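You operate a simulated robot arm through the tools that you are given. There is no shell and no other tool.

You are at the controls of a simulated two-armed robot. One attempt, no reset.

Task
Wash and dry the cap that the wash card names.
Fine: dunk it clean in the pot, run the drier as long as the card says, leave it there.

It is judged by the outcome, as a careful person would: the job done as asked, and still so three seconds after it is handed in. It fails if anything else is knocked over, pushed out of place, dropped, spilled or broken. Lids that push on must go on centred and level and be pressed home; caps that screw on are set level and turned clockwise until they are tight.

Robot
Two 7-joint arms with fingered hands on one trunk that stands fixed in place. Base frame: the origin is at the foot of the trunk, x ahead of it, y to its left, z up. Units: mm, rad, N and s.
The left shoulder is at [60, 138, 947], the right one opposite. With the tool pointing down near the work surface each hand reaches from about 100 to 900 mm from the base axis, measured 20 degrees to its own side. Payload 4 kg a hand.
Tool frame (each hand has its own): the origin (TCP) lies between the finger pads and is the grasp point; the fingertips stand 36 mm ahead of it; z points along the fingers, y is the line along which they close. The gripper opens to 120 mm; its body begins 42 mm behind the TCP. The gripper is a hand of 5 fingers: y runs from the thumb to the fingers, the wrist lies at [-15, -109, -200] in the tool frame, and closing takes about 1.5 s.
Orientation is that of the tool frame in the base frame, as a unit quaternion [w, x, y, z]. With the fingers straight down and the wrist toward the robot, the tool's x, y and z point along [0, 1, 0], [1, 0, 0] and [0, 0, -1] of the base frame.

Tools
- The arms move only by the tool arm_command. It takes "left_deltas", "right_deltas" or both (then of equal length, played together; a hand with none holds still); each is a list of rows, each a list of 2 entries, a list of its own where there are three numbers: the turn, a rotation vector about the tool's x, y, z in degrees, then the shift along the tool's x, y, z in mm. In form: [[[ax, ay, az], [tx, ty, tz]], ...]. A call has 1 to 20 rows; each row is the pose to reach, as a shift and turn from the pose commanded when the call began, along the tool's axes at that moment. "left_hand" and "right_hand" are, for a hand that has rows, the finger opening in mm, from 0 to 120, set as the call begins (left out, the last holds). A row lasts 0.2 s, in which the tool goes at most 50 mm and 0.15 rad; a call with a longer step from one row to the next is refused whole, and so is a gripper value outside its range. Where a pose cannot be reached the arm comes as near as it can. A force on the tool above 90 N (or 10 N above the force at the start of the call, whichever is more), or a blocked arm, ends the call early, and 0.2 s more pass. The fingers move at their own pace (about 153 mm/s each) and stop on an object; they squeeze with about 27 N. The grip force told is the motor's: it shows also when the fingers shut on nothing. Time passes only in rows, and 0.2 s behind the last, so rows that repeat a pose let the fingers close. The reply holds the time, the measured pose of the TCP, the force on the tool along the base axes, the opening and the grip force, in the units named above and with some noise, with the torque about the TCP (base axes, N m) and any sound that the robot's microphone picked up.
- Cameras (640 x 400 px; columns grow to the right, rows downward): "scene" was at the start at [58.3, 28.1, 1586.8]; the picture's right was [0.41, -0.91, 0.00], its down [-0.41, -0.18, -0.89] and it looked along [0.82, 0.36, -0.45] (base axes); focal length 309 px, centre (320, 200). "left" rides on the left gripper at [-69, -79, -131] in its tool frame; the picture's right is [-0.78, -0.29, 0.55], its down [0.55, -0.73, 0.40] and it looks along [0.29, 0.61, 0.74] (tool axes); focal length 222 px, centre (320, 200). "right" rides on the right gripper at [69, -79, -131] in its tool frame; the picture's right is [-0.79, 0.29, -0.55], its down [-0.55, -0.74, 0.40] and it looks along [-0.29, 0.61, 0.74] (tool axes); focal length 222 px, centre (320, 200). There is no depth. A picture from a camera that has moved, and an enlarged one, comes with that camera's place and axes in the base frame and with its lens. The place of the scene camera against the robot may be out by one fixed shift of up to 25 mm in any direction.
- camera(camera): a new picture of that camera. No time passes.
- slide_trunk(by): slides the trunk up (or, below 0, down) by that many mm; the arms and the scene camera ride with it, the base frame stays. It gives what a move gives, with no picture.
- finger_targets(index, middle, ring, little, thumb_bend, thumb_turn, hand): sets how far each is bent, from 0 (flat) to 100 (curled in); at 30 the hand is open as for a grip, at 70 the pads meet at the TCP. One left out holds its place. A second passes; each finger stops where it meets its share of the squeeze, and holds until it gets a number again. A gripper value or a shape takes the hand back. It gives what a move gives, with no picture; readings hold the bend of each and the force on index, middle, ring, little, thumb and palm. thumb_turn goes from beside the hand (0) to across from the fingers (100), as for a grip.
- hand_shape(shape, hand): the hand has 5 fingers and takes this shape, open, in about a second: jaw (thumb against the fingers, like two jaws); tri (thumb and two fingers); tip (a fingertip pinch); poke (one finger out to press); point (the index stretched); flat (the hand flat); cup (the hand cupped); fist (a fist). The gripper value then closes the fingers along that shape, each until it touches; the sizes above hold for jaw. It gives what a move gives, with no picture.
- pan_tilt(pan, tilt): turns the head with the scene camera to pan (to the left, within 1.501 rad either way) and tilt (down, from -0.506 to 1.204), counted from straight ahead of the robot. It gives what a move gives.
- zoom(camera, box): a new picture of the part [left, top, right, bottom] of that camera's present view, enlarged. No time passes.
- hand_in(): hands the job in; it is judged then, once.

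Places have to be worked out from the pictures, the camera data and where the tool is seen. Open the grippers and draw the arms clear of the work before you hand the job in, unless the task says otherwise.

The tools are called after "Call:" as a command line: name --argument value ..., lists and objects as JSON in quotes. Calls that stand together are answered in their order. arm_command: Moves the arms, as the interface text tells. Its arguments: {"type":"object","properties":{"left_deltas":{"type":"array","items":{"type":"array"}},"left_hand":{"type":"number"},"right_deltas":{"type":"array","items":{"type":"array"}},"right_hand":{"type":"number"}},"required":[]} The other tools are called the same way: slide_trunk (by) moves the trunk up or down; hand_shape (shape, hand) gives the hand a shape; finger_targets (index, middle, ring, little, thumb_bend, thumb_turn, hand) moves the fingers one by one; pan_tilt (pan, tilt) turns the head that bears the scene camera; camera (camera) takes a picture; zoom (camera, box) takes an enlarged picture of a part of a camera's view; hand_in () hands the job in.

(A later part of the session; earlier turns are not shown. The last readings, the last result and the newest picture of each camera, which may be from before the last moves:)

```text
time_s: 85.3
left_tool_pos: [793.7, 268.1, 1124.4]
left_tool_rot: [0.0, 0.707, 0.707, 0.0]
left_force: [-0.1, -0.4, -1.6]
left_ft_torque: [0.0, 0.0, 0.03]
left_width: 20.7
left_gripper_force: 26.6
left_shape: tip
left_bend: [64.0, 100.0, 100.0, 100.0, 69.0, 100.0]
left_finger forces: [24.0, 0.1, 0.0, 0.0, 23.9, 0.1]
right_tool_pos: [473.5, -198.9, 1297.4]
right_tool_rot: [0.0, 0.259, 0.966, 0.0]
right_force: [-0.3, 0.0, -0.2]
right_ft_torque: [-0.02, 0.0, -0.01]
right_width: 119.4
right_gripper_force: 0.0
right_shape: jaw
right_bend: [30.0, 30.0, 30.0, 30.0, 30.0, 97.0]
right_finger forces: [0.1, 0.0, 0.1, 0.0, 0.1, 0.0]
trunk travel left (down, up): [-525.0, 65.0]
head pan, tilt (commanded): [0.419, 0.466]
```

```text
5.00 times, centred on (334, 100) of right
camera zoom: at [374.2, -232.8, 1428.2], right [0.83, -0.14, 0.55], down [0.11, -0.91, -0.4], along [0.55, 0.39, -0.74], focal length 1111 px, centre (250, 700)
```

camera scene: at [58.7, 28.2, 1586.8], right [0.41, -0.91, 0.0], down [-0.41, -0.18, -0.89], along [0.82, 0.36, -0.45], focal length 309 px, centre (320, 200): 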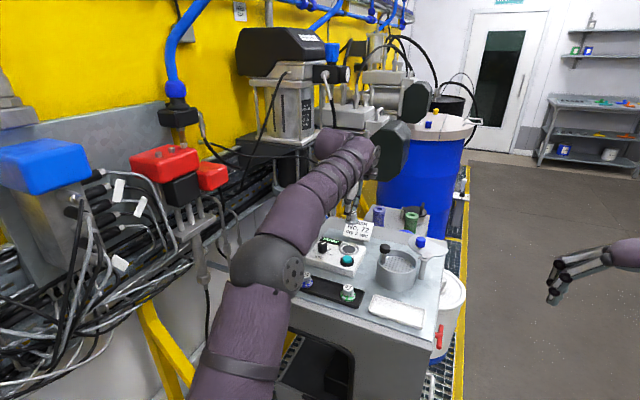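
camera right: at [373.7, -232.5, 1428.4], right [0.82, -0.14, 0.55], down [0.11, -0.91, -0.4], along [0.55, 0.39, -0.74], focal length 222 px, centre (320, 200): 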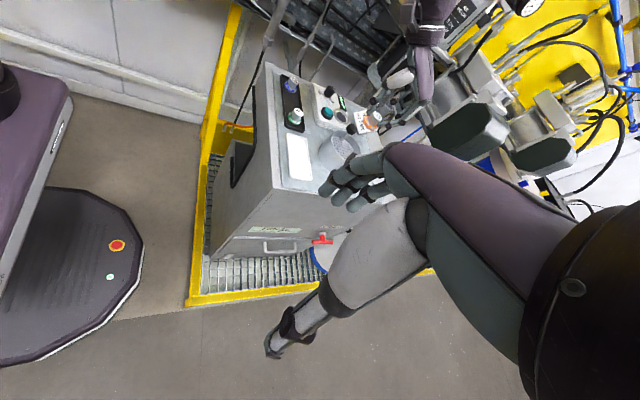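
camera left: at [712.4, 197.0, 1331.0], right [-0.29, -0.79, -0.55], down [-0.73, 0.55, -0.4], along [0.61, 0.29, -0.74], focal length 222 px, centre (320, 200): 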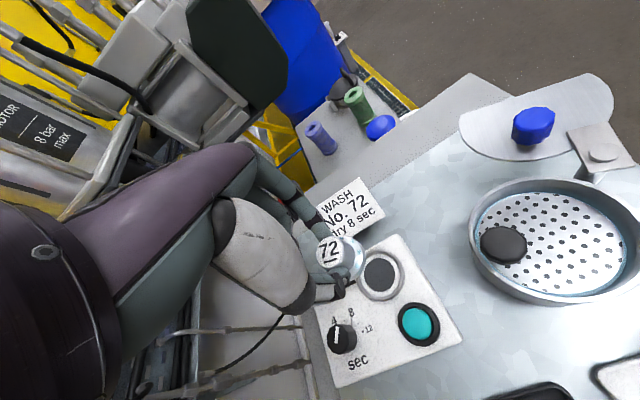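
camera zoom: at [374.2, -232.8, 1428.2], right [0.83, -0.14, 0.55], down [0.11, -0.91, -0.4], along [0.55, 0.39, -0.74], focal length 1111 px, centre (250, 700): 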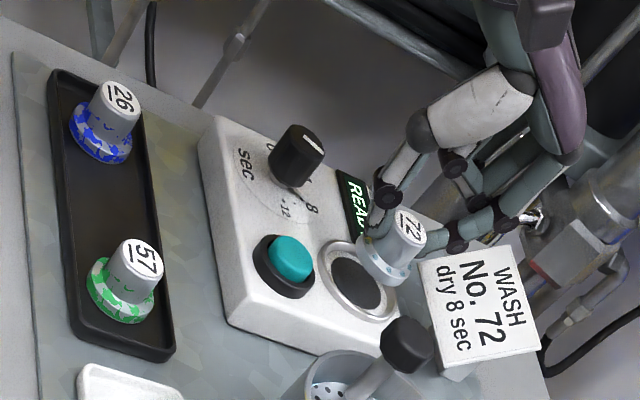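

Alignment suggests a further shift of about (+1.5, −2) mm. I apply it and lower to about 6 mm above the pad, then check the gap all round.

Call:
arm_command --left_deltas '[[[0, 0, 0], [1.5, -2, 0]], [[0, 0, 0], [1.5, -2, 5]], [[0, 0, 0], [1.5, -2, 10]], [[0, 0, 0], [1.5, -2, 15]], [[0, 0, 0], [1.5, -2, 15]]]'

Call:
zoom --camera "left" --box '[290, 200, 418, 280]'

Call:
zoom --camera "scene" --box '[320, 220, 384, 260]'

Call:
zoom --camera "right" --box '[310, 90, 374, 130]'

```text
time_s: 86.5
left_tool_pos: [790.0, 269.8, 1109.9]
left_tool_rot: [0.0, 0.707, 0.707, 0.001]
left_force: [0.9, 0.0, -2.2]
left_ft_torque: [-0.01, 0.0, 0.06]
left_width: 20.8
left_gripper_force: 27.6
left_shape: tip
left_bend: [64.0, 100.0, 100.0, 100.0, 69.0, 100.0]
left_finger forces: [24.0, 0.0, 0.0, 0.1, 24.0, 0.0]
right_tool_pos: [473.8, -198.6, 1297.2]
right_tool_rot: [-0.001, 0.259, 0.966, 0.0]
right_force: [-0.1, -0.4, -0.1]
right_ft_torque: [0.0, -0.02, 0.01]
right_width: 119.8
right_gripper_force: 0.1
right_shape: jaw
right_bend: [30.0, 30.0, 30.0, 30.0, 30.0, 97.0]
right_finger forces: [0.1, 0.1, 0.0, 0.0, 0.0, 0.0]
trunk travel left (down, up): [-525.0, 65.0]
head pan, tilt (commanded): [0.419, 0.466]
```

```text
5.00 times, centred on (354, 240) of left
camera zoom: at [711.4, 200.1, 1239.9], right [-0.29, -0.78, -0.55], down [-0.73, 0.55, -0.4], along [0.61, 0.29, -0.74], focal length 1111 px, centre (150, 0)
```

zoom: 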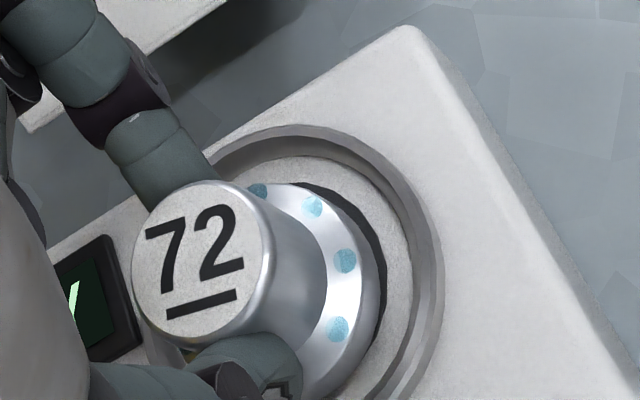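

```text
10.00 times, centred on (352, 240) of scene
camera zoom: at [58.5, 28.1, 1586.8], right [0.41, -0.91, 0.0], down [-0.41, -0.18, -0.89], along [0.82, 0.36, -0.45], focal length 3091 px, centre (0, -200)
```

zoom: 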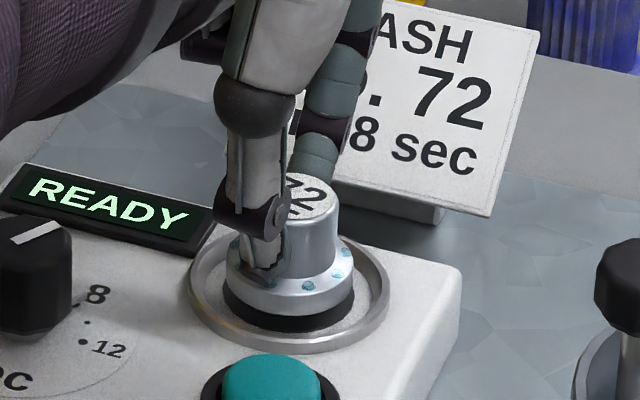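

```text
10.00 times, centred on (342, 110) of right
camera zoom: at [374.2, -232.8, 1428.2], right [0.83, -0.14, 0.55], down [0.11, -0.91, -0.4], along [0.55, 0.39, -0.74], focal length 2221 px, centre (100, 1100)
```

zoom: 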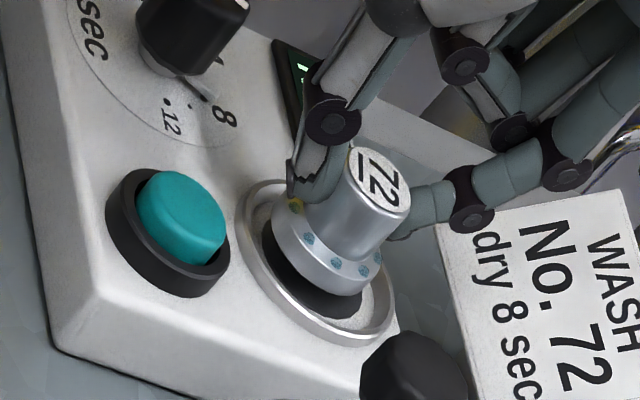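

The cap hangs centrally over the dark pad. I lower the last millimetres in small steps, watching for contact.

Call:
arm_command --left_deltas '[[[0, 0, 0], [0, 0, 2]], [[0, 0, 0], [0, 0, 4]], [[0, 0, 0], [0, 0, 5]], [[0, 0, 0], [0, 0, 5]]]'

Call:
zoom --camera "scene" --box '[320, 220, 384, 260]'

```text
time_s: 87.5
left_tool_pos: [790.3, 270.9, 1102.5]
left_tool_rot: [0.0, 0.707, 0.707, 0.0]
left_force: [-0.2, -0.3, -0.8]
left_ft_torque: [-0.01, 0.02, 0.01]
left_width: 20.7
left_gripper_force: 27.2
left_shape: tip
left_bend: [64.0, 100.0, 100.0, 100.0, 69.0, 100.0]
left_finger forces: [24.0, 0.0, 0.1, 0.0, 24.0, 0.0]
right_tool_pos: [475.0, -198.5, 1297.8]
right_tool_rot: [0.0, 0.26, 0.966, 0.001]
right_force: [-0.3, -0.4, 0.4]
right_ft_torque: [0.0, 0.02, 0.04]
right_width: 119.7
right_gripper_force: 0.1
right_shape: jaw
right_bend: [30.0, 30.0, 30.0, 30.0, 30.0, 97.0]
right_finger forces: [0.0, 0.0, 0.0, 0.1, 0.0, 0.0]
trunk travel left (down, up): [-525.0, 65.0]
head pan, tilt (commanded): [0.419, 0.466]
```

```text
10.00 times, centred on (352, 240) of scene
camera zoom: at [58.6, 28.1, 1586.8], right [0.41, -0.91, 0.0], down [-0.41, -0.18, -0.89], along [0.82, 0.36, -0.45], focal length 3091 px, centre (0, -200)
```

zoom: 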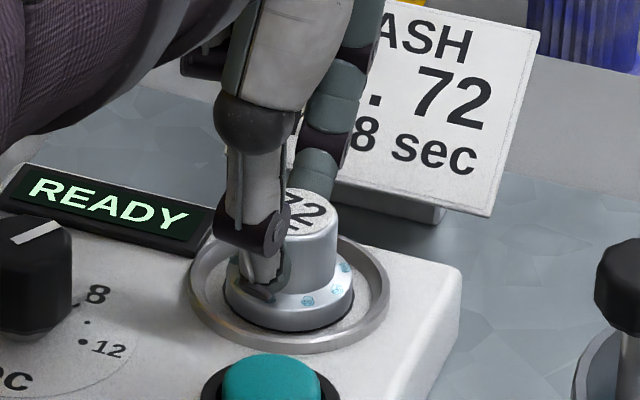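

Almost seated. Another 2 mm, checking the force.

Call:
arm_command --left_deltas '[[[0, 0, 0], [0, 0, 1]], [[0, 0, 0], [0, 0, 2]], [[0, 0, 0], [0, 0, 2]]]'

Call:
zoom --camera "left" --box '[290, 200, 418, 280]'

```text
time_s: 88.3
left_tool_pos: [789.2, 270.6, 1102.5]
left_tool_rot: [-0.001, 0.707, 0.707, 0.0]
left_force: [-0.4, 0.7, -1.2]
left_ft_torque: [0.01, 0.0, -0.03]
left_width: 20.9
left_gripper_force: 26.6
left_shape: tip
left_bend: [64.0, 100.0, 100.0, 100.0, 69.0, 100.0]
left_finger forces: [24.0, 0.0, 0.1, 0.0, 24.0, 0.1]
right_tool_pos: [474.9, -197.1, 1297.0]
right_tool_rot: [0.0, 0.259, 0.966, 0.0]
right_force: [-0.4, 0.1, 0.3]
right_ft_torque: [0.01, 0.01, 0.02]
right_width: 119.9
right_gripper_force: 0.1
right_shape: jaw
right_bend: [30.0, 30.0, 30.0, 30.0, 30.0, 97.0]
right_finger forces: [0.0, 0.1, 0.0, 0.1, 0.1, 0.1]
trunk travel left (down, up): [-525.0, 65.0]
head pan, tilt (commanded): [0.419, 0.466]
```

```text
5.00 times, centred on (354, 240) of left
camera zoom: at [711.8, 199.9, 1232.4], right [-0.29, -0.78, -0.55], down [-0.73, 0.55, -0.4], along [0.61, 0.29, -0.74], focal length 1111 px, centre (150, 0)
```

zoom: 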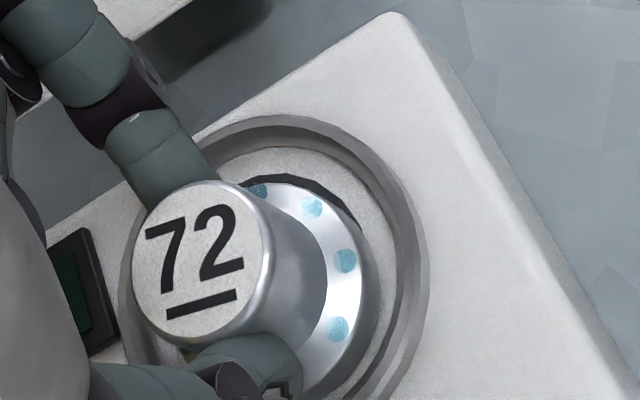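

Still no contact force; the pad's dark crescent shows a bit on the far side. I move 1.5 mm forward and lower 2 mm more.

Call:
arm_command --left_deltas '[[[0, 0, 0], [0, 1.5, 0]], [[0, 0, 0], [0, 1.5, 1]], [[0, 0, 0], [0, 1.5, 2]], [[0, 0, 0], [0, 1.5, 2]]]'

Call:
zoom --camera "left" --box '[290, 200, 418, 280]'

Call:
zoom --camera "scene" --box '[320, 220, 384, 260]'

```text
time_s: 89.3
left_tool_pos: [791.2, 269.4, 1101.4]
left_tool_rot: [0.0, 0.707, 0.707, 0.001]
left_force: [0.0, -0.1, -1.6]
left_ft_torque: [-0.01, 0.03, 0.02]
left_width: 20.8
left_gripper_force: 27.6
left_shape: tip
left_bend: [64.0, 100.0, 100.0, 100.0, 69.0, 100.0]
left_finger forces: [24.0, 0.0, 0.0, 0.0, 24.0, 0.0]
right_tool_pos: [473.8, -198.9, 1298.6]
right_tool_rot: [0.0, 0.259, 0.966, 0.001]
right_force: [-0.1, 0.4, 1.0]
right_ft_torque: [0.03, -0.01, -0.03]
right_width: 119.4
right_gripper_force: 0.0
right_shape: jaw
right_bend: [30.0, 30.0, 30.0, 30.0, 30.0, 97.0]
right_finger forces: [0.0, 0.0, 0.0, 0.0, 0.0, 0.0]
trunk travel left (down, up): [-525.0, 65.0]
head pan, tilt (commanded): [0.419, 0.466]
```

```text
5.00 times, centred on (354, 240) of left
camera zoom: at [712.7, 199.3, 1231.5], right [-0.29, -0.78, -0.55], down [-0.73, 0.55, -0.4], along [0.61, 0.29, -0.74], focal length 1111 px, centre (150, 0)
```

zoom: 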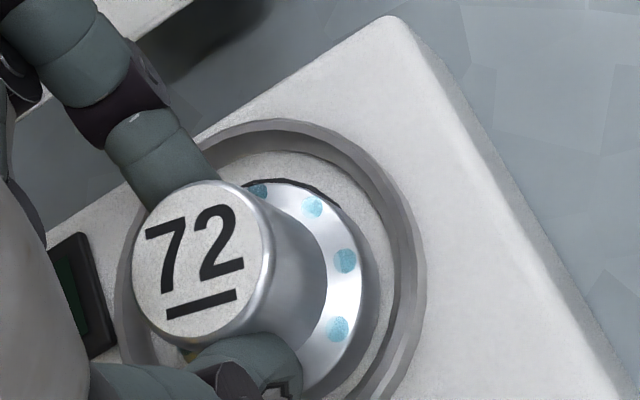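

```text
10.00 times, centred on (352, 240) of scene
camera zoom: at [58.5, 28.1, 1586.8], right [0.41, -0.91, 0.0], down [-0.41, -0.18, -0.89], along [0.82, 0.36, -0.45], focal length 3091 px, centre (0, -200)
```

zoom: 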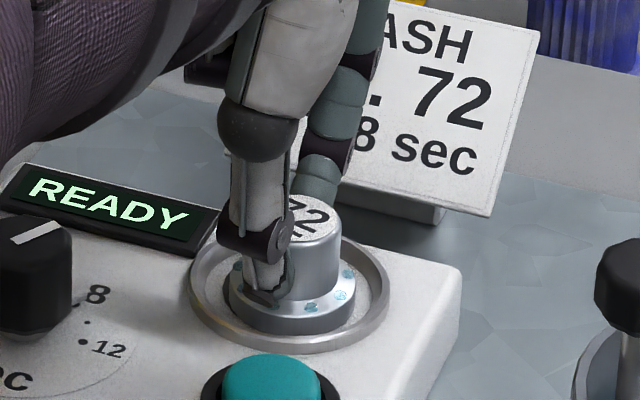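

Very well centred. I lower another 3 mm in 1 mm steps for contact.

Call:
arm_command --left_deltas '[[[0, 0, 0], [0, 0, 1]], [[0, 0, 0], [0, 0, 1.5]], [[0, 0, 0], [0, 0, 1.5]]]'

Call:
arm_command --left_deltas '[[[0, 0, 0], [0, 0, 1]], [[0, 0, 0], [0, 0, 1.5]], [[0, 0, 0], [0, 0, 1.5]]]'

Call:
zoom --camera "scene" --box '[320, 220, 384, 260]'

```text
time_s: 90.1
left_tool_pos: [791.4, 269.5, 1099.6]
left_tool_rot: [0.0, 0.707, 0.707, 0.001]
left_force: [0.0, 0.0, 5.9]
left_ft_torque: [0.03, 0.02, -0.02]
left_width: 21.4
left_gripper_force: 27.3
left_shape: tip
left_bend: [64.0, 100.0, 100.0, 100.0, 69.0, 100.0]
left_finger forces: [24.8, 0.0, 0.0, 0.1, 25.3, 0.1]
right_tool_pos: [474.6, -198.4, 1298.6]
right_tool_rot: [0.0, 0.26, 0.966, -0.001]
right_force: [0.3, 0.6, 0.6]
right_ft_torque: [0.03, -0.01, 0.0]
right_width: 119.7
right_gripper_force: 0.0
right_shape: jaw
right_bend: [30.0, 30.0, 30.0, 30.0, 30.0, 97.0]
right_finger forces: [0.0, 0.0, 0.0, 0.0, 0.0, 0.0]
trunk travel left (down, up): [-525.0, 65.0]
head pan, tilt (commanded): [0.419, 0.466]
```

```text
time_s: 90.9
left_tool_pos: [792.0, 269.2, 1099.2]
left_tool_rot: [0.001, 0.707, 0.707, 0.001]
left_force: [-1.3, -0.4, 13.6]
left_ft_torque: [-0.01, 0.08, 0.0]
left_width: 21.6
left_gripper_force: 26.9
left_shape: tip
left_bend: [64.0, 100.0, 100.0, 100.0, 69.0, 100.0]
left_finger forces: [26.5, 0.1, 0.0, 0.0, 26.8, 0.0]
right_tool_pos: [473.6, -199.1, 1298.1]
right_tool_rot: [0.0, 0.26, 0.966, -0.001]
right_force: [1.0, 1.0, 0.3]
right_ft_torque: [0.0, -0.02, -0.02]
right_width: 119.6
right_gripper_force: 0.1
right_shape: jaw
right_bend: [30.0, 30.0, 30.0, 30.0, 30.0, 97.0]
right_finger forces: [0.1, 0.1, 0.0, 0.0, 0.1, 0.0]
trunk travel left (down, up): [-525.0, 65.0]
head pan, tilt (commanded): [0.419, 0.466]
```

```text
10.00 times, centred on (352, 240) of scene
camera zoom: at [56.9, 27.5, 1587.0], right [0.41, -0.91, 0.0], down [-0.41, -0.18, -0.89], along [0.82, 0.36, -0.45], focal length 3091 px, centre (0, -200)
```

zoom: 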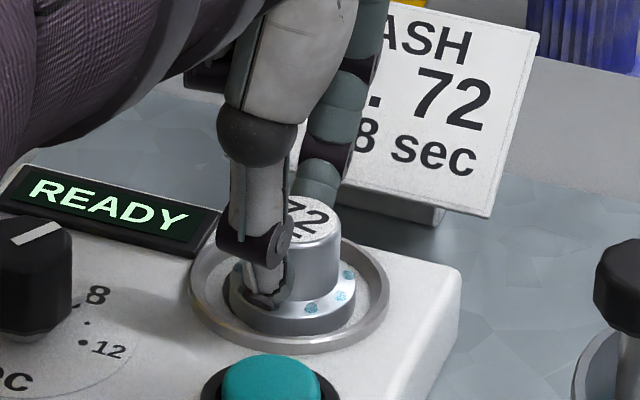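

Seated: 14 N contact. I ease back 2.5 mm so the load is nearly nil, then open the fingers gently.

Call:
arm_command --left_deltas '[[[0, 0, 0], [0, 0, -1.5]], [[0, 0, 0], [0, 0, -2.5]], [[0, 0, 0], [0, 0, -2.5]]]'

Call:
arm_command --left_deltas '[[[0, 0, 0], [0, 0, 0]], [[0, 0, 0], [0, 0, 0]], [[0, 0, 0], [0, 0, 0]], [[0, 0, 0], [0, 0, 0]]]' --left_hand 40

Call:
zoom --camera "left" --box '[290, 200, 418, 280]'

Call:
zoom --camera "scene" --box '[320, 220, 384, 260]'

```text
time_s: 91.7
left_tool_pos: [791.2, 270.3, 1100.2]
left_tool_rot: [0.0, 0.707, 0.707, 0.0]
left_force: [2.5, 1.4, 8.6]
left_ft_torque: [0.04, -0.07, 0.01]
left_width: 21.8
left_gripper_force: 27.0
left_shape: tip
left_bend: [64.0, 100.0, 100.0, 100.0, 69.0, 100.0]
left_finger forces: [27.9, 0.0, 0.0, 0.0, 25.4, 0.0]
right_tool_pos: [472.6, -199.1, 1297.2]
right_tool_rot: [-0.001, 0.259, 0.966, 0.0]
right_force: [-0.2, -0.8, 0.3]
right_ft_torque: [0.02, -0.03, 0.01]
right_width: 119.7
right_gripper_force: 0.0
right_shape: jaw
right_bend: [30.0, 30.0, 30.0, 30.0, 30.0, 97.0]
right_finger forces: [0.1, 0.0, 0.1, 0.1, 0.0, 0.0]
trunk travel left (down, up): [-525.0, 65.0]
head pan, tilt (commanded): [0.419, 0.466]
```

```text
time_s: 92.7
left_tool_pos: [790.0, 269.4, 1100.3]
left_tool_rot: [0.0, 0.706, 0.708, 0.0]
left_force: [-0.6, 0.3, -0.2]
left_ft_torque: [-0.01, -0.01, -0.01]
left_width: 39.8
left_gripper_force: 0.0
left_shape: tip
left_bend: [51.0, 98.0, 99.0, 99.0, 67.0, 100.0]
left_finger forces: [0.0, 0.0, 0.1, 0.1, 0.1, 0.0]
right_tool_pos: [474.4, -198.9, 1297.4]
right_tool_rot: [0.0, 0.259, 0.966, 0.0]
right_force: [0.4, 0.3, 0.0]
right_ft_torque: [0.0, 0.01, -0.01]
right_width: 119.8
right_gripper_force: 0.1
right_shape: jaw
right_bend: [30.0, 30.0, 30.0, 30.0, 30.0, 97.0]
right_finger forces: [0.0, 0.0, 0.0, 0.0, 0.0, 0.0]
trunk travel left (down, up): [-525.0, 65.0]
head pan, tilt (commanded): [0.419, 0.466]
```

```text
5.00 times, centred on (354, 240) of left
camera zoom: at [712.8, 198.6, 1229.7], right [-0.29, -0.78, -0.55], down [-0.73, 0.55, -0.4], along [0.61, 0.29, -0.74], focal length 1111 px, centre (150, 0)
```

zoom: 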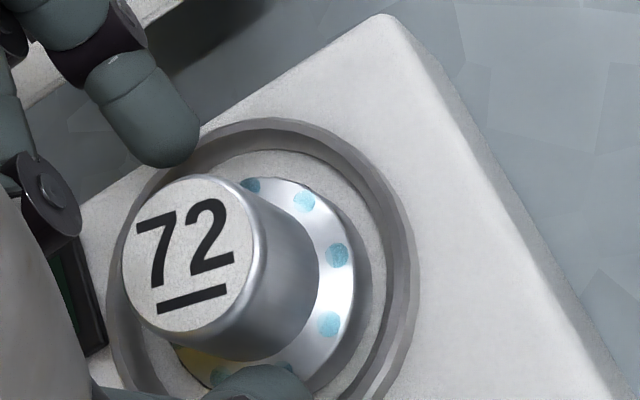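

```text
10.00 times, centred on (352, 240) of scene
camera zoom: at [58.4, 28.0, 1586.8], right [0.41, -0.91, 0.0], down [-0.41, -0.18, -0.89], along [0.82, 0.36, -0.45], focal length 3091 px, centre (0, -200)
```

zoom: 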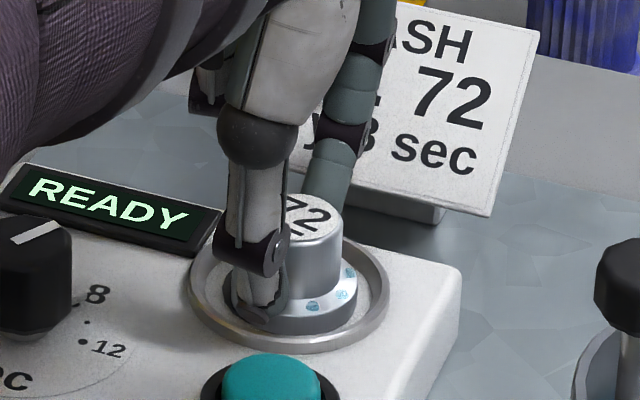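

Released; the cap stands in the ring. I lift the hand straight up clear of it.

Call:
arm_command --left_deltas '[[[0, 0, 0], [0, 0, -5]], [[0, 0, 0], [0, 0, -15]], [[0, 0, 0], [0, 0, -30]], [[0, 0, 0], [0, 0, -50]], [[0, 0, 0], [0, 0, -70]], [[0, 0, 0], [0, 0, -90]], [[0, 0, 0], [0, 0, -90]]]'

Call:
zoom --camera "left" --box '[290, 200, 450, 300]'

Call:
zoom --camera "scene" --box '[310, 215, 390, 265]'

Call:
zoom --camera "right" --box '[310, 85, 390, 135]'

```text
time_s: 94.3
left_tool_pos: [791.7, 270.1, 1189.8]
left_tool_rot: [-0.001, 0.707, 0.707, 0.0]
left_force: [-0.8, -0.3, -0.6]
left_ft_torque: [-0.02, -0.01, 0.0]
left_width: 39.9
left_gripper_force: 0.0
left_shape: tip
left_bend: [51.0, 98.0, 99.0, 99.0, 67.0, 100.0]
left_finger forces: [0.1, 0.0, 0.0, 0.1, 0.1, 0.0]
right_tool_pos: [475.1, -197.9, 1297.3]
right_tool_rot: [0.0, 0.259, 0.966, 0.0]
right_force: [0.0, 0.6, -0.2]
right_ft_torque: [0.01, -0.02, 0.01]
right_width: 119.6
right_gripper_force: 0.1
right_shape: jaw
right_bend: [30.0, 30.0, 30.0, 30.0, 30.0, 97.0]
right_finger forces: [0.0, 0.0, 0.0, 0.0, 0.0, 0.0]
trunk travel left (down, up): [-525.0, 65.0]
head pan, tilt (commanded): [0.419, 0.466]
```

```text
4.00 times, centred on (370, 250) of left
camera zoom: at [712.7, 199.7, 1320.3], right [-0.29, -0.78, -0.55], down [-0.73, 0.55, -0.4], along [0.61, 0.29, -0.74], focal length 888 px, centre (120, 0)
```

zoom: 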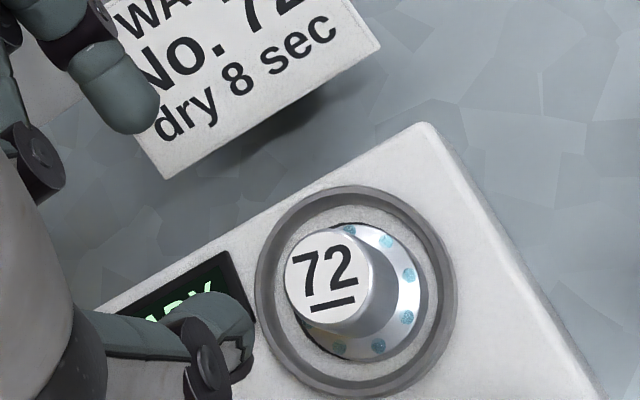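

```text
8.00 times, centred on (350, 240) of scene
camera zoom: at [58.5, 28.1, 1586.8], right [0.41, -0.91, 0.0], down [-0.41, -0.18, -0.89], along [0.82, 0.36, -0.45], focal length 2473 px, centre (80, -120)
```

zoom: 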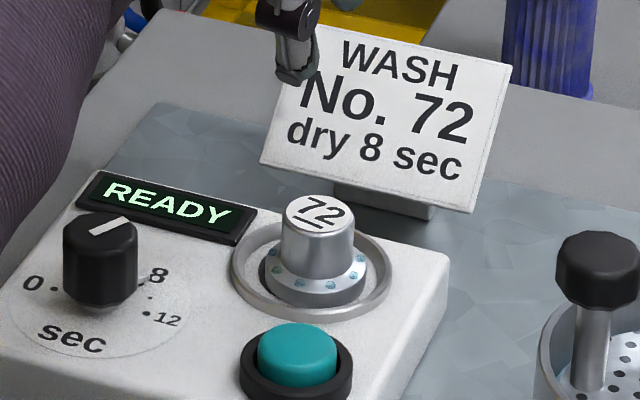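

```text
8.00 times, centred on (350, 110) of right
camera zoom: at [374.2, -232.8, 1428.2], right [0.83, -0.14, 0.55], down [0.11, -0.91, -0.4], along [0.55, 0.39, -0.74], focal length 1777 px, centre (80, 920)
```

zoom: 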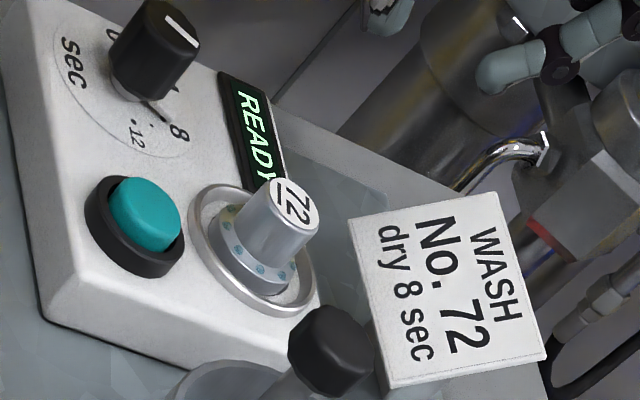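

The cap is centred in the drier's ring, wet but clean, dial at 8, display READY. I close the fingertips and move above the green button at (729.5, 253).

Call:
arm_command --left_deltas '[[[0, 0, 0], [-5, -15, 0]], [[0, 0, 0], [-10, -30, 0]], [[0, 0, 0], [-15, -45, 0]], [[0, 0, 0], [-20, -57, 0]], [[0, 0, 0], [-20, -57, 15]], [[0, 0, 0], [-20, -57, 30]], [[0, 0, 0], [-20, -57, 45]], [[0, 0, 0], [-20, -57, 45]]]' --left_hand 0

Call:
zoom --camera "left" --box '[270, 190, 430, 290]'

Call:
zoom --camera "scene" --box '[300, 210, 396, 270]'

```text
time_s: 96.1
left_tool_pos: [734.1, 250.6, 1144.3]
left_tool_rot: [0.0, 0.706, 0.708, -0.001]
left_force: [-0.1, 0.0, 1.1]
left_ft_torque: [-0.02, 0.0, -0.03]
left_width: 0.2
left_gripper_force: 27.1
left_shape: tip
left_bend: [70.0, 100.0, 100.0, 100.0, 68.0, 100.0]
left_finger forces: [0.1, 0.0, 0.1, 0.0, 0.0, 0.0]
right_tool_pos: [475.2, -199.0, 1296.9]
right_tool_rot: [-0.001, 0.258, 0.966, 0.0]
right_force: [-0.7, 0.3, -0.4]
right_ft_torque: [0.01, 0.01, 0.01]
right_width: 119.7
right_gripper_force: 0.1
right_shape: jaw
right_bend: [30.0, 30.0, 30.0, 30.0, 30.0, 97.0]
right_finger forces: [0.0, 0.0, 0.0, 0.0, 0.0, 0.0]
trunk travel left (down, up): [-525.0, 65.0]
head pan, tilt (commanded): [0.419, 0.466]
```

```text
4.00 times, centred on (350, 240) of left
camera zoom: at [655.5, 179.7, 1274.3], right [-0.29, -0.78, -0.55], down [-0.73, 0.55, -0.4], along [0.61, 0.29, -0.74], focal length 888 px, centre (200, 40)
```

zoom: 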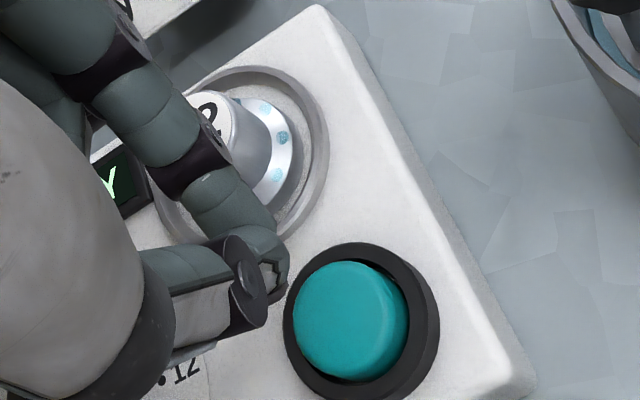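

```text
6.67 times, centred on (348, 240) of scene
camera zoom: at [58.3, 28.0, 1586.8], right [0.41, -0.91, 0.0], down [-0.41, -0.18, -0.89], along [0.82, 0.36, -0.45], focal length 2060 px, centre (133, -67)
```

zoom: 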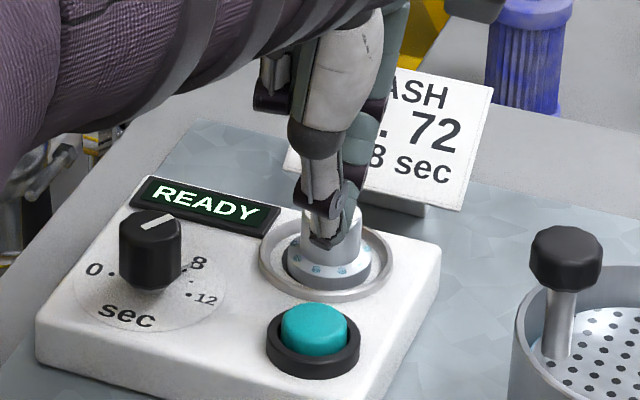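

The button lies right under the tips. I lower to just above it, then press gently.

Call:
arm_command --left_deltas '[[[0, 0, 0], [1.5, 1, 10]], [[0, 0, 0], [1.5, 1, 20]], [[0, 0, 0], [1.5, 1, 30]], [[0, 0, 0], [1.5, 1, 38]], [[0, 0, 0], [1.5, 1, 38]]]'

Call:
zoom --camera "scene" --box '[300, 210, 396, 270]'

Call:
zoom --camera "right" --box '[300, 70, 396, 130]'

```text
time_s: 97.3
left_tool_pos: [735.2, 248.4, 1107.9]
left_tool_rot: [0.0, 0.707, 0.707, 0.0]
left_force: [-0.9, 0.2, 0.9]
left_ft_torque: [-0.04, 0.0, 0.01]
left_width: 0.0
left_gripper_force: 27.0
left_shape: tip
left_bend: [70.0, 100.0, 100.0, 100.0, 68.0, 100.0]
left_finger forces: [0.0, 0.1, 0.0, 0.0, 0.1, 0.1]
right_tool_pos: [474.5, -198.7, 1297.3]
right_tool_rot: [0.0, 0.259, 0.966, 0.0]
right_force: [0.6, -0.6, 0.7]
right_ft_torque: [-0.02, 0.01, 0.0]
right_width: 119.6
right_gripper_force: 0.0
right_shape: jaw
right_bend: [30.0, 30.0, 30.0, 30.0, 30.0, 97.0]
right_finger forces: [0.0, 0.0, 0.1, 0.0, 0.1, 0.1]
trunk travel left (down, up): [-525.0, 65.0]
head pan, tilt (commanded): [0.419, 0.466]
```

```text
6.67 times, centred on (348, 240) of scene
camera zoom: at [58.4, 28.1, 1586.8], right [0.41, -0.91, 0.0], down [-0.41, -0.18, -0.89], along [0.82, 0.36, -0.45], focal length 2060 px, centre (133, -67)
```

zoom: 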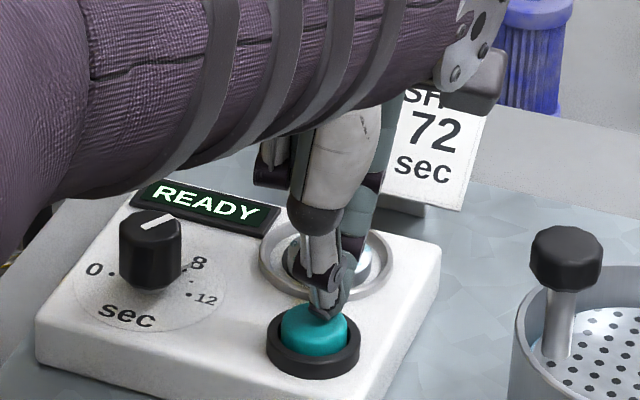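

```text
6.67 times, centred on (348, 100) of right
camera zoom: at [374.1, -232.8, 1428.2], right [0.83, -0.14, 0.55], down [0.11, -0.91, -0.4], along [0.55, 0.39, -0.74], focal length 1481 px, centre (133, 867)
```

zoom: 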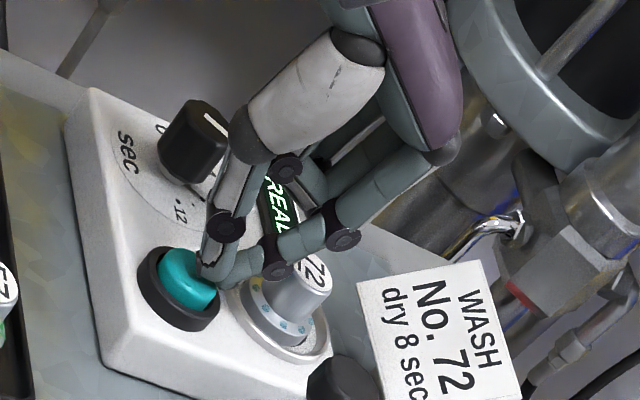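

Tips hover a few mm over the button. I take one close look from the hand camera to be sure they land on it.

Call:
zoom --camera "left" --box '[270, 190, 430, 290]'

Call:
zoom --camera "scene" --box '[330, 235, 370, 260]'

```text
4.00 times, centred on (350, 240) of left
camera zoom: at [656.9, 179.3, 1237.7], right [-0.29, -0.78, -0.55], down [-0.73, 0.55, -0.4], along [0.61, 0.29, -0.74], focal length 888 px, centre (200, 40)
```

zoom: 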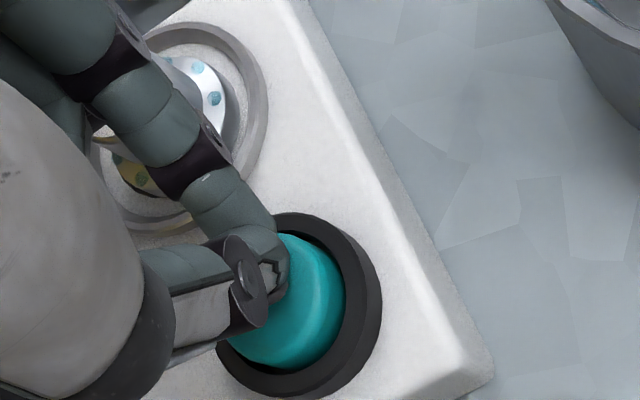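

```text
16.00 times, centred on (350, 248) of scene
camera zoom: at [58.4, 28.1, 1586.8], right [0.41, -0.91, 0.0], down [-0.41, -0.18, -0.89], along [0.82, 0.36, -0.45], focal length 4945 px, centre (-160, -560)
```

zoom: 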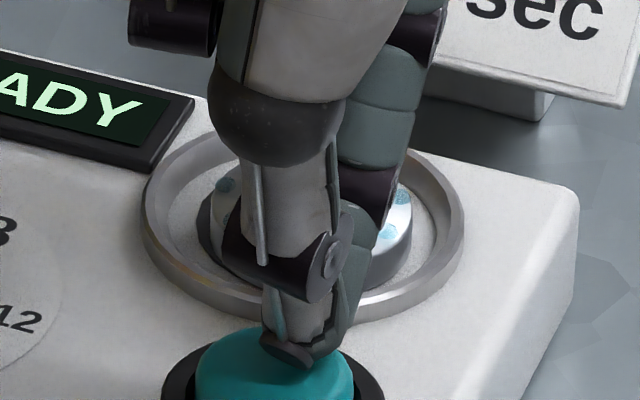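

The tips are over the button's middle. I shift 2 mm back and press down to about the button's travel.

Call:
arm_command --left_deltas '[[[0, 0, 0], [0, -2, 4]], [[0, 0, 0], [0, -2, 8]], [[0, 0, 0], [0, -2, 10]], [[0, 0, 0], [0, -2, 10]]]'

Call:
zoom --camera "scene" --box '[300, 220, 380, 270]'

```text
time_s: 98.3
left_tool_pos: [733.9, 251.0, 1100.0]
left_tool_rot: [0.002, 0.707, 0.707, 0.002]
left_force: [2.8, -0.2, 12.6]
left_ft_torque: [-0.04, -0.2, 0.01]
left_width: 0.1
left_gripper_force: 26.5
left_shape: tip
left_bend: [70.0, 100.0, 100.0, 100.0, 68.0, 100.0]
left_finger forces: [0.0, 0.0, 0.0, 0.0, 0.0, 0.1]
right_tool_pos: [474.3, -199.2, 1298.1]
right_tool_rot: [0.0, 0.259, 0.966, 0.0]
right_force: [-0.2, 0.5, 0.1]
right_ft_torque: [-0.02, 0.01, -0.01]
right_width: 119.8
right_gripper_force: 0.0
right_shape: jaw
right_bend: [30.0, 30.0, 30.0, 30.0, 30.0, 97.0]
right_finger forces: [0.1, 0.0, 0.1, 0.1, 0.0, 0.1]
trunk travel left (down, up): [-525.0, 65.0]
head pan, tilt (commanded): [0.419, 0.466]
heard: click
```

```text
8.00 times, centred on (340, 245) of scene
camera zoom: at [57.5, 27.5, 1587.0], right [0.41, -0.91, 0.0], down [-0.41, -0.18, -0.89], along [0.82, 0.36, -0.45], focal length 2473 px, centre (160, -160)
```

zoom: 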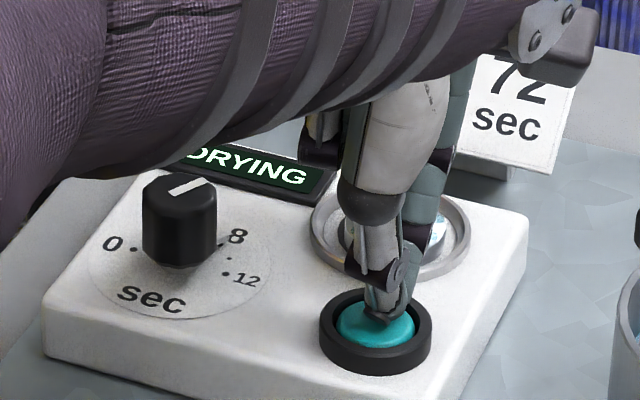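

Click, and the display reads DRYING. I lift off the button and watch the display while it runs (no touching anything).

Call:
arm_command --left_deltas '[[[0, 0, 0], [0, 0, -8]], [[0, 0, 0], [0, 0, -18]]]'

Call:
zoom --camera "scene" --box '[300, 220, 380, 270]'

```text
time_s: 98.9
left_tool_pos: [733.1, 251.1, 1113.6]
left_tool_rot: [-0.001, 0.707, 0.707, -0.001]
left_force: [-0.6, -0.1, 0.4]
left_ft_torque: [-0.01, 0.0, -0.05]
left_width: 0.1
left_gripper_force: 27.1
left_shape: tip
left_bend: [70.0, 100.0, 100.0, 100.0, 68.0, 100.0]
left_finger forces: [0.0, 0.0, 0.1, 0.0, 0.0, 0.0]
right_tool_pos: [474.4, -198.6, 1296.6]
right_tool_rot: [0.0, 0.258, 0.966, 0.0]
right_force: [-0.1, -0.1, -0.3]
right_ft_torque: [0.01, 0.02, -0.01]
right_width: 119.8
right_gripper_force: 0.0
right_shape: jaw
right_bend: [30.0, 30.0, 30.0, 30.0, 30.0, 97.0]
right_finger forces: [0.0, 0.0, 0.0, 0.0, 0.0, 0.0]
trunk travel left (down, up): [-525.0, 65.0]
head pan, tilt (commanded): [0.419, 0.466]
```

```text
8.00 times, centred on (340, 245) of scene
camera zoom: at [58.3, 28.0, 1586.7], right [0.41, -0.91, 0.0], down [-0.41, -0.18, -0.89], along [0.82, 0.36, -0.45], focal length 2473 px, centre (160, -160)
```

zoom: 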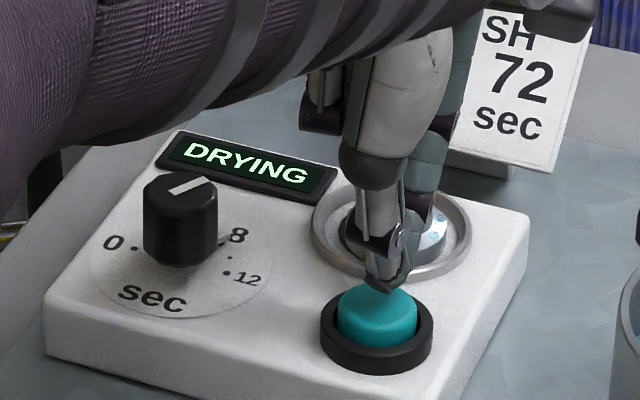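

It keeps running after release. I raise the hand well clear and check on the drier while it runs its 8 s.

Call:
arm_command --left_deltas '[[[0, 0, 0], [0, 0, -20]], [[0, 0, 0], [0, 0, -45]], [[0, 0, 0], [0, 0, -70]], [[0, 0, 0], [0, 0, -95]], [[0, 0, 0], [0, -30, -115]], [[0, 0, 0], [10, -60, -130]], [[0, 0, 0], [20, -90, -140]], [[0, 0, 0], [30, -120, -150]], [[0, 0, 0], [30, -120, -150]]]'

Call:
zoom --camera "scene" --box '[300, 220, 380, 270]'

Call:
zoom --camera "right" --box '[300, 80, 380, 130]'

```text
time_s: 100.9
left_tool_pos: [614.1, 279.3, 1265.7]
left_tool_rot: [0.0, 0.707, 0.707, 0.001]
left_force: [-0.3, -0.9, 0.5]
left_ft_torque: [-0.02, 0.02, 0.02]
left_width: 0.1
left_gripper_force: 26.3
left_shape: tip
left_bend: [70.0, 100.0, 100.0, 100.0, 68.0, 100.0]
left_finger forces: [0.1, 0.0, 0.0, 0.0, 0.0, 0.1]
right_tool_pos: [474.9, -199.8, 1297.2]
right_tool_rot: [0.0, 0.259, 0.966, 0.0]
right_force: [0.3, 0.5, 0.3]
right_ft_torque: [-0.02, -0.01, 0.01]
right_width: 119.7
right_gripper_force: 0.1
right_shape: jaw
right_bend: [30.0, 30.0, 30.0, 30.0, 30.0, 97.0]
right_finger forces: [0.0, 0.0, 0.1, 0.0, 0.1, 0.0]
trunk travel left (down, up): [-525.0, 65.0]
head pan, tilt (commanded): [0.419, 0.466]
```

```text
8.00 times, centred on (340, 245) of scene
camera zoom: at [59.1, 27.8, 1586.8], right [0.41, -0.91, 0.0], down [-0.41, -0.18, -0.89], along [0.82, 0.36, -0.45], focal length 2473 px, centre (160, -160)
```

zoom: 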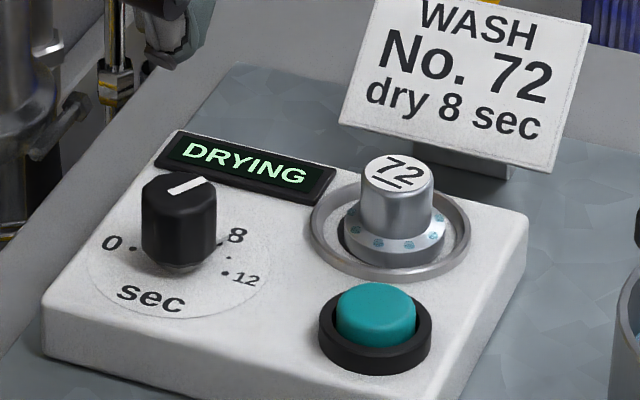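

```text
8.00 times, centred on (340, 105) of right
camera zoom: at [374.7, -233.1, 1427.9], right [0.83, -0.14, 0.55], down [0.11, -0.91, -0.4], along [0.55, 0.39, -0.74], focal length 1777 px, centre (160, 960)
```

zoom: 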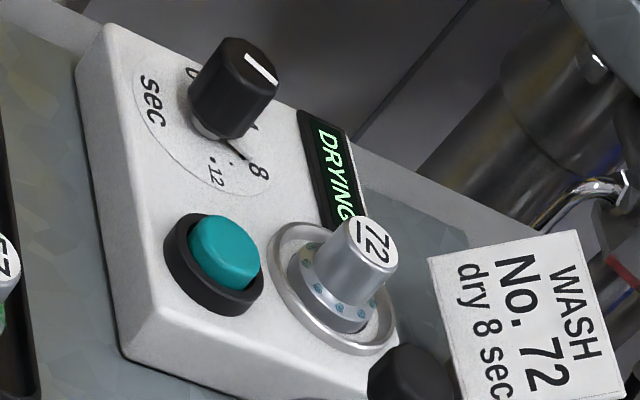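

The drops are shrinking. While it dries, I open the left hand and draw it back clear of the bench, letting time pass.

Call:
arm_command --left_deltas '[[[0, 0, 0], [5, -20, -10]], [[0, 0, 0], [10, -45, -20]], [[0, 0, 0], [20, -70, -30]], [[0, 0, 0], [30, -95, -40]], [[0, 0, 0], [40, -120, -50]], [[0, 0, 0], [50, -150, -60]], [[0, 0, 0], [55, -180, -70]], [[0, 0, 0], [60, -200, -80]], [[0, 0, 0], [60, -200, -80]], [[0, 0, 0], [60, -200, -80]], [[0, 0, 0], [60, -200, -80]], [[0, 0, 0], [60, -200, -80]]]' --left_hand 100

Call:
zoom --camera "scene" --box '[300, 220, 380, 270]'

```text
time_s: 103.5
left_tool_pos: [412.9, 342.7, 1342.4]
left_tool_rot: [0.001, 0.707, 0.708, 0.0]
left_force: [1.0, 1.5, -0.1]
left_ft_torque: [0.0, -0.02, 0.01]
left_width: 99.8
left_gripper_force: 0.1
left_shape: tip
left_bend: [32.0, 98.0, 99.0, 99.0, 39.0, 98.0]
left_finger forces: [0.0, 0.0, 0.0, 0.1, 0.0, 0.1]
right_tool_pos: [473.6, -198.7, 1297.1]
right_tool_rot: [-0.001, 0.259, 0.966, 0.0]
right_force: [0.1, -0.3, 0.1]
right_ft_torque: [-0.02, 0.01, 0.0]
right_width: 119.7
right_gripper_force: 0.0
right_shape: jaw
right_bend: [30.0, 30.0, 30.0, 30.0, 30.0, 97.0]
right_finger forces: [0.0, 0.0, 0.0, 0.1, 0.1, 0.0]
trunk travel left (down, up): [-525.0, 65.0]
head pan, tilt (commanded): [0.419, 0.466]
```

```text
8.00 times, centred on (340, 245) of scene
camera zoom: at [58.2, 28.1, 1586.8], right [0.41, -0.91, 0.0], down [-0.41, -0.18, -0.89], along [0.82, 0.36, -0.45], focal length 2473 px, centre (160, -160)
```

zoom: 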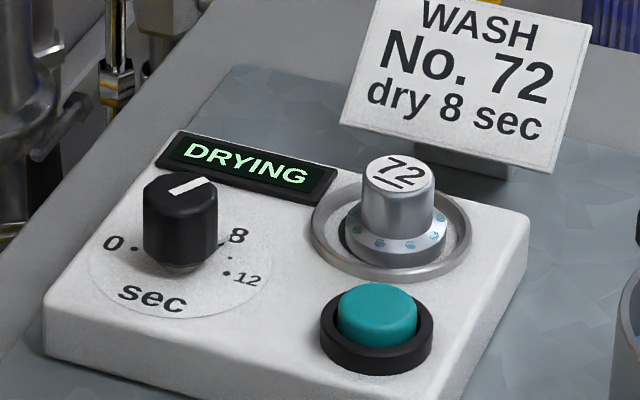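

Still DRYING about 5.5 s in. I wait in place and check again.

Call:
arm_command --left_deltas '[[[0, 0, 0], [0, 0, 0]], [[0, 0, 0], [0, 0, 0]], [[0, 0, 0], [0, 0, 0]], [[0, 0, 0], [0, 0, 0]], [[0, 0, 0], [0, 0, 0]], [[0, 0, 0], [0, 0, 0]], [[0, 0, 0], [0, 0, 0]], [[0, 0, 0], [0, 0, 0]]]'

Call:
zoom --camera "scene" --box '[300, 220, 380, 270]'

```text
time_s: 105.3
left_tool_pos: [414.7, 343.6, 1343.1]
left_tool_rot: [0.0, 0.707, 0.707, 0.0]
left_force: [-0.8, 0.6, -0.1]
left_ft_torque: [-0.02, 0.05, -0.04]
left_width: 99.9
left_gripper_force: 0.0
left_shape: tip
left_bend: [32.0, 98.0, 99.0, 99.0, 39.0, 98.0]
left_finger forces: [0.0, 0.0, 0.0, 0.0, 0.1, 0.1]
right_tool_pos: [474.6, -198.8, 1297.9]
right_tool_rot: [0.0, 0.258, 0.966, -0.001]
right_force: [-0.1, -0.2, 0.9]
right_ft_torque: [0.03, 0.0, 0.0]
right_width: 119.6
right_gripper_force: 0.0
right_shape: jaw
right_bend: [30.0, 30.0, 30.0, 30.0, 30.0, 97.0]
right_finger forces: [0.0, 0.0, 0.1, 0.0, 0.1, 0.0]
trunk travel left (down, up): [-525.0, 65.0]
head pan, tilt (commanded): [0.419, 0.466]
```

```text
8.00 times, centred on (340, 245) of scene
camera zoom: at [58.3, 28.1, 1586.8], right [0.41, -0.91, 0.0], down [-0.41, -0.18, -0.89], along [0.82, 0.36, -0.45], focal length 2473 px, centre (160, -160)
```

zoom: 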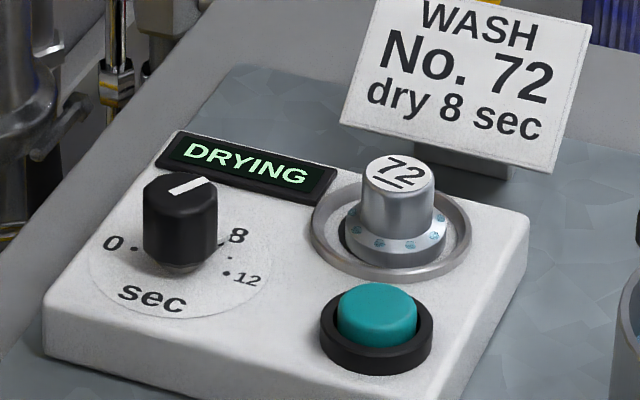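

About 7.3 s in. I wait in short steps to see when it stops.

Call:
arm_command --left_deltas '[[[0, 0, 0], [0, 0, 0]]]'

Call:
zoom --camera "scene" --box '[300, 220, 380, 270]'

Call:
arm_command --left_deltas '[[[0, 0, 0], [0, 0, 0]]]'

Call:
zoom --camera "scene" --box '[300, 220, 380, 270]'

```text
time_s: 105.7
left_tool_pos: [413.8, 343.2, 1342.3]
left_tool_rot: [0.001, 0.707, 0.707, 0.0]
left_force: [-0.6, 0.2, -0.2]
left_ft_torque: [-0.01, 0.01, -0.01]
left_width: 99.8
left_gripper_force: 0.1
left_shape: tip
left_bend: [32.0, 98.0, 99.0, 99.0, 39.0, 98.0]
left_finger forces: [0.0, 0.0, 0.1, 0.0, 0.0, 0.1]
right_tool_pos: [474.0, -198.9, 1298.1]
right_tool_rot: [0.001, 0.258, 0.966, 0.001]
right_force: [-1.1, 0.4, -0.4]
right_ft_torque: [0.0, 0.01, -0.01]
right_width: 119.7
right_gripper_force: 0.0
right_shape: jaw
right_bend: [30.0, 30.0, 30.0, 30.0, 30.0, 97.0]
right_finger forces: [0.0, 0.0, 0.1, 0.0, 0.0, 0.1]
trunk travel left (down, up): [-525.0, 65.0]
head pan, tilt (commanded): [0.419, 0.466]
```

```text
8.00 times, centred on (340, 245) of scene
camera zoom: at [58.3, 28.1, 1586.8], right [0.41, -0.91, 0.0], down [-0.41, -0.18, -0.89], along [0.82, 0.36, -0.45], focal length 2473 px, centre (160, -160)
```

zoom: 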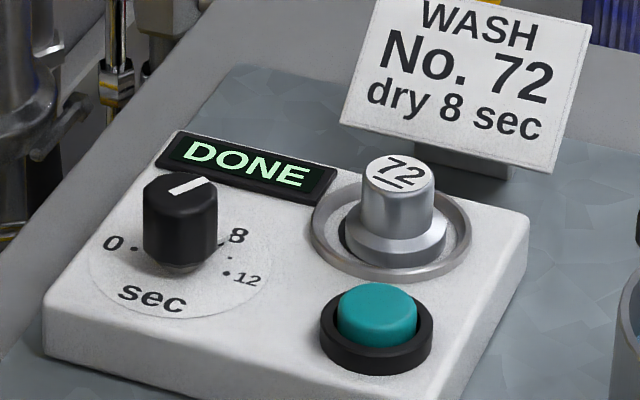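

```text
time_s: 106.1
left_tool_pos: [414.2, 343.8, 1343.6]
left_tool_rot: [-0.001, 0.707, 0.708, -0.001]
left_force: [0.4, 0.0, 0.3]
left_ft_torque: [-0.01, 0.0, -0.03]
left_width: 99.9
left_gripper_force: 0.1
left_shape: tip
left_bend: [32.0, 98.0, 99.0, 99.0, 39.0, 98.0]
left_finger forces: [0.0, 0.0, 0.0, 0.0, 0.0, 0.1]
right_tool_pos: [474.7, -197.9, 1298.2]
right_tool_rot: [-0.001, 0.258, 0.966, 0.0]
right_force: [0.4, 0.0, 0.1]
right_ft_torque: [0.0, 0.0, -0.01]
right_width: 119.4
right_gripper_force: 0.0
right_shape: jaw
right_bend: [30.0, 30.0, 30.0, 30.0, 30.0, 97.0]
right_finger forces: [0.0, 0.0, 0.0, 0.0, 0.0, 0.0]
trunk travel left (down, up): [-525.0, 65.0]
head pan, tilt (commanded): [0.419, 0.466]
```

```text
8.00 times, centred on (340, 245) of scene
camera zoom: at [58.3, 28.1, 1586.8], right [0.41, -0.91, 0.0], down [-0.41, -0.18, -0.89], along [0.82, 0.36, -0.45], focal length 2473 px, centre (160, -160)
```

zoom: 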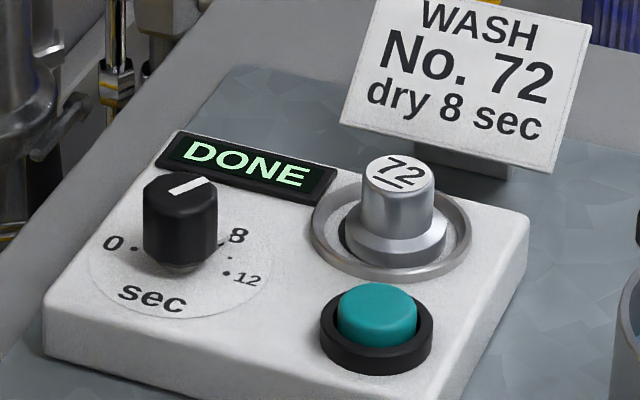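

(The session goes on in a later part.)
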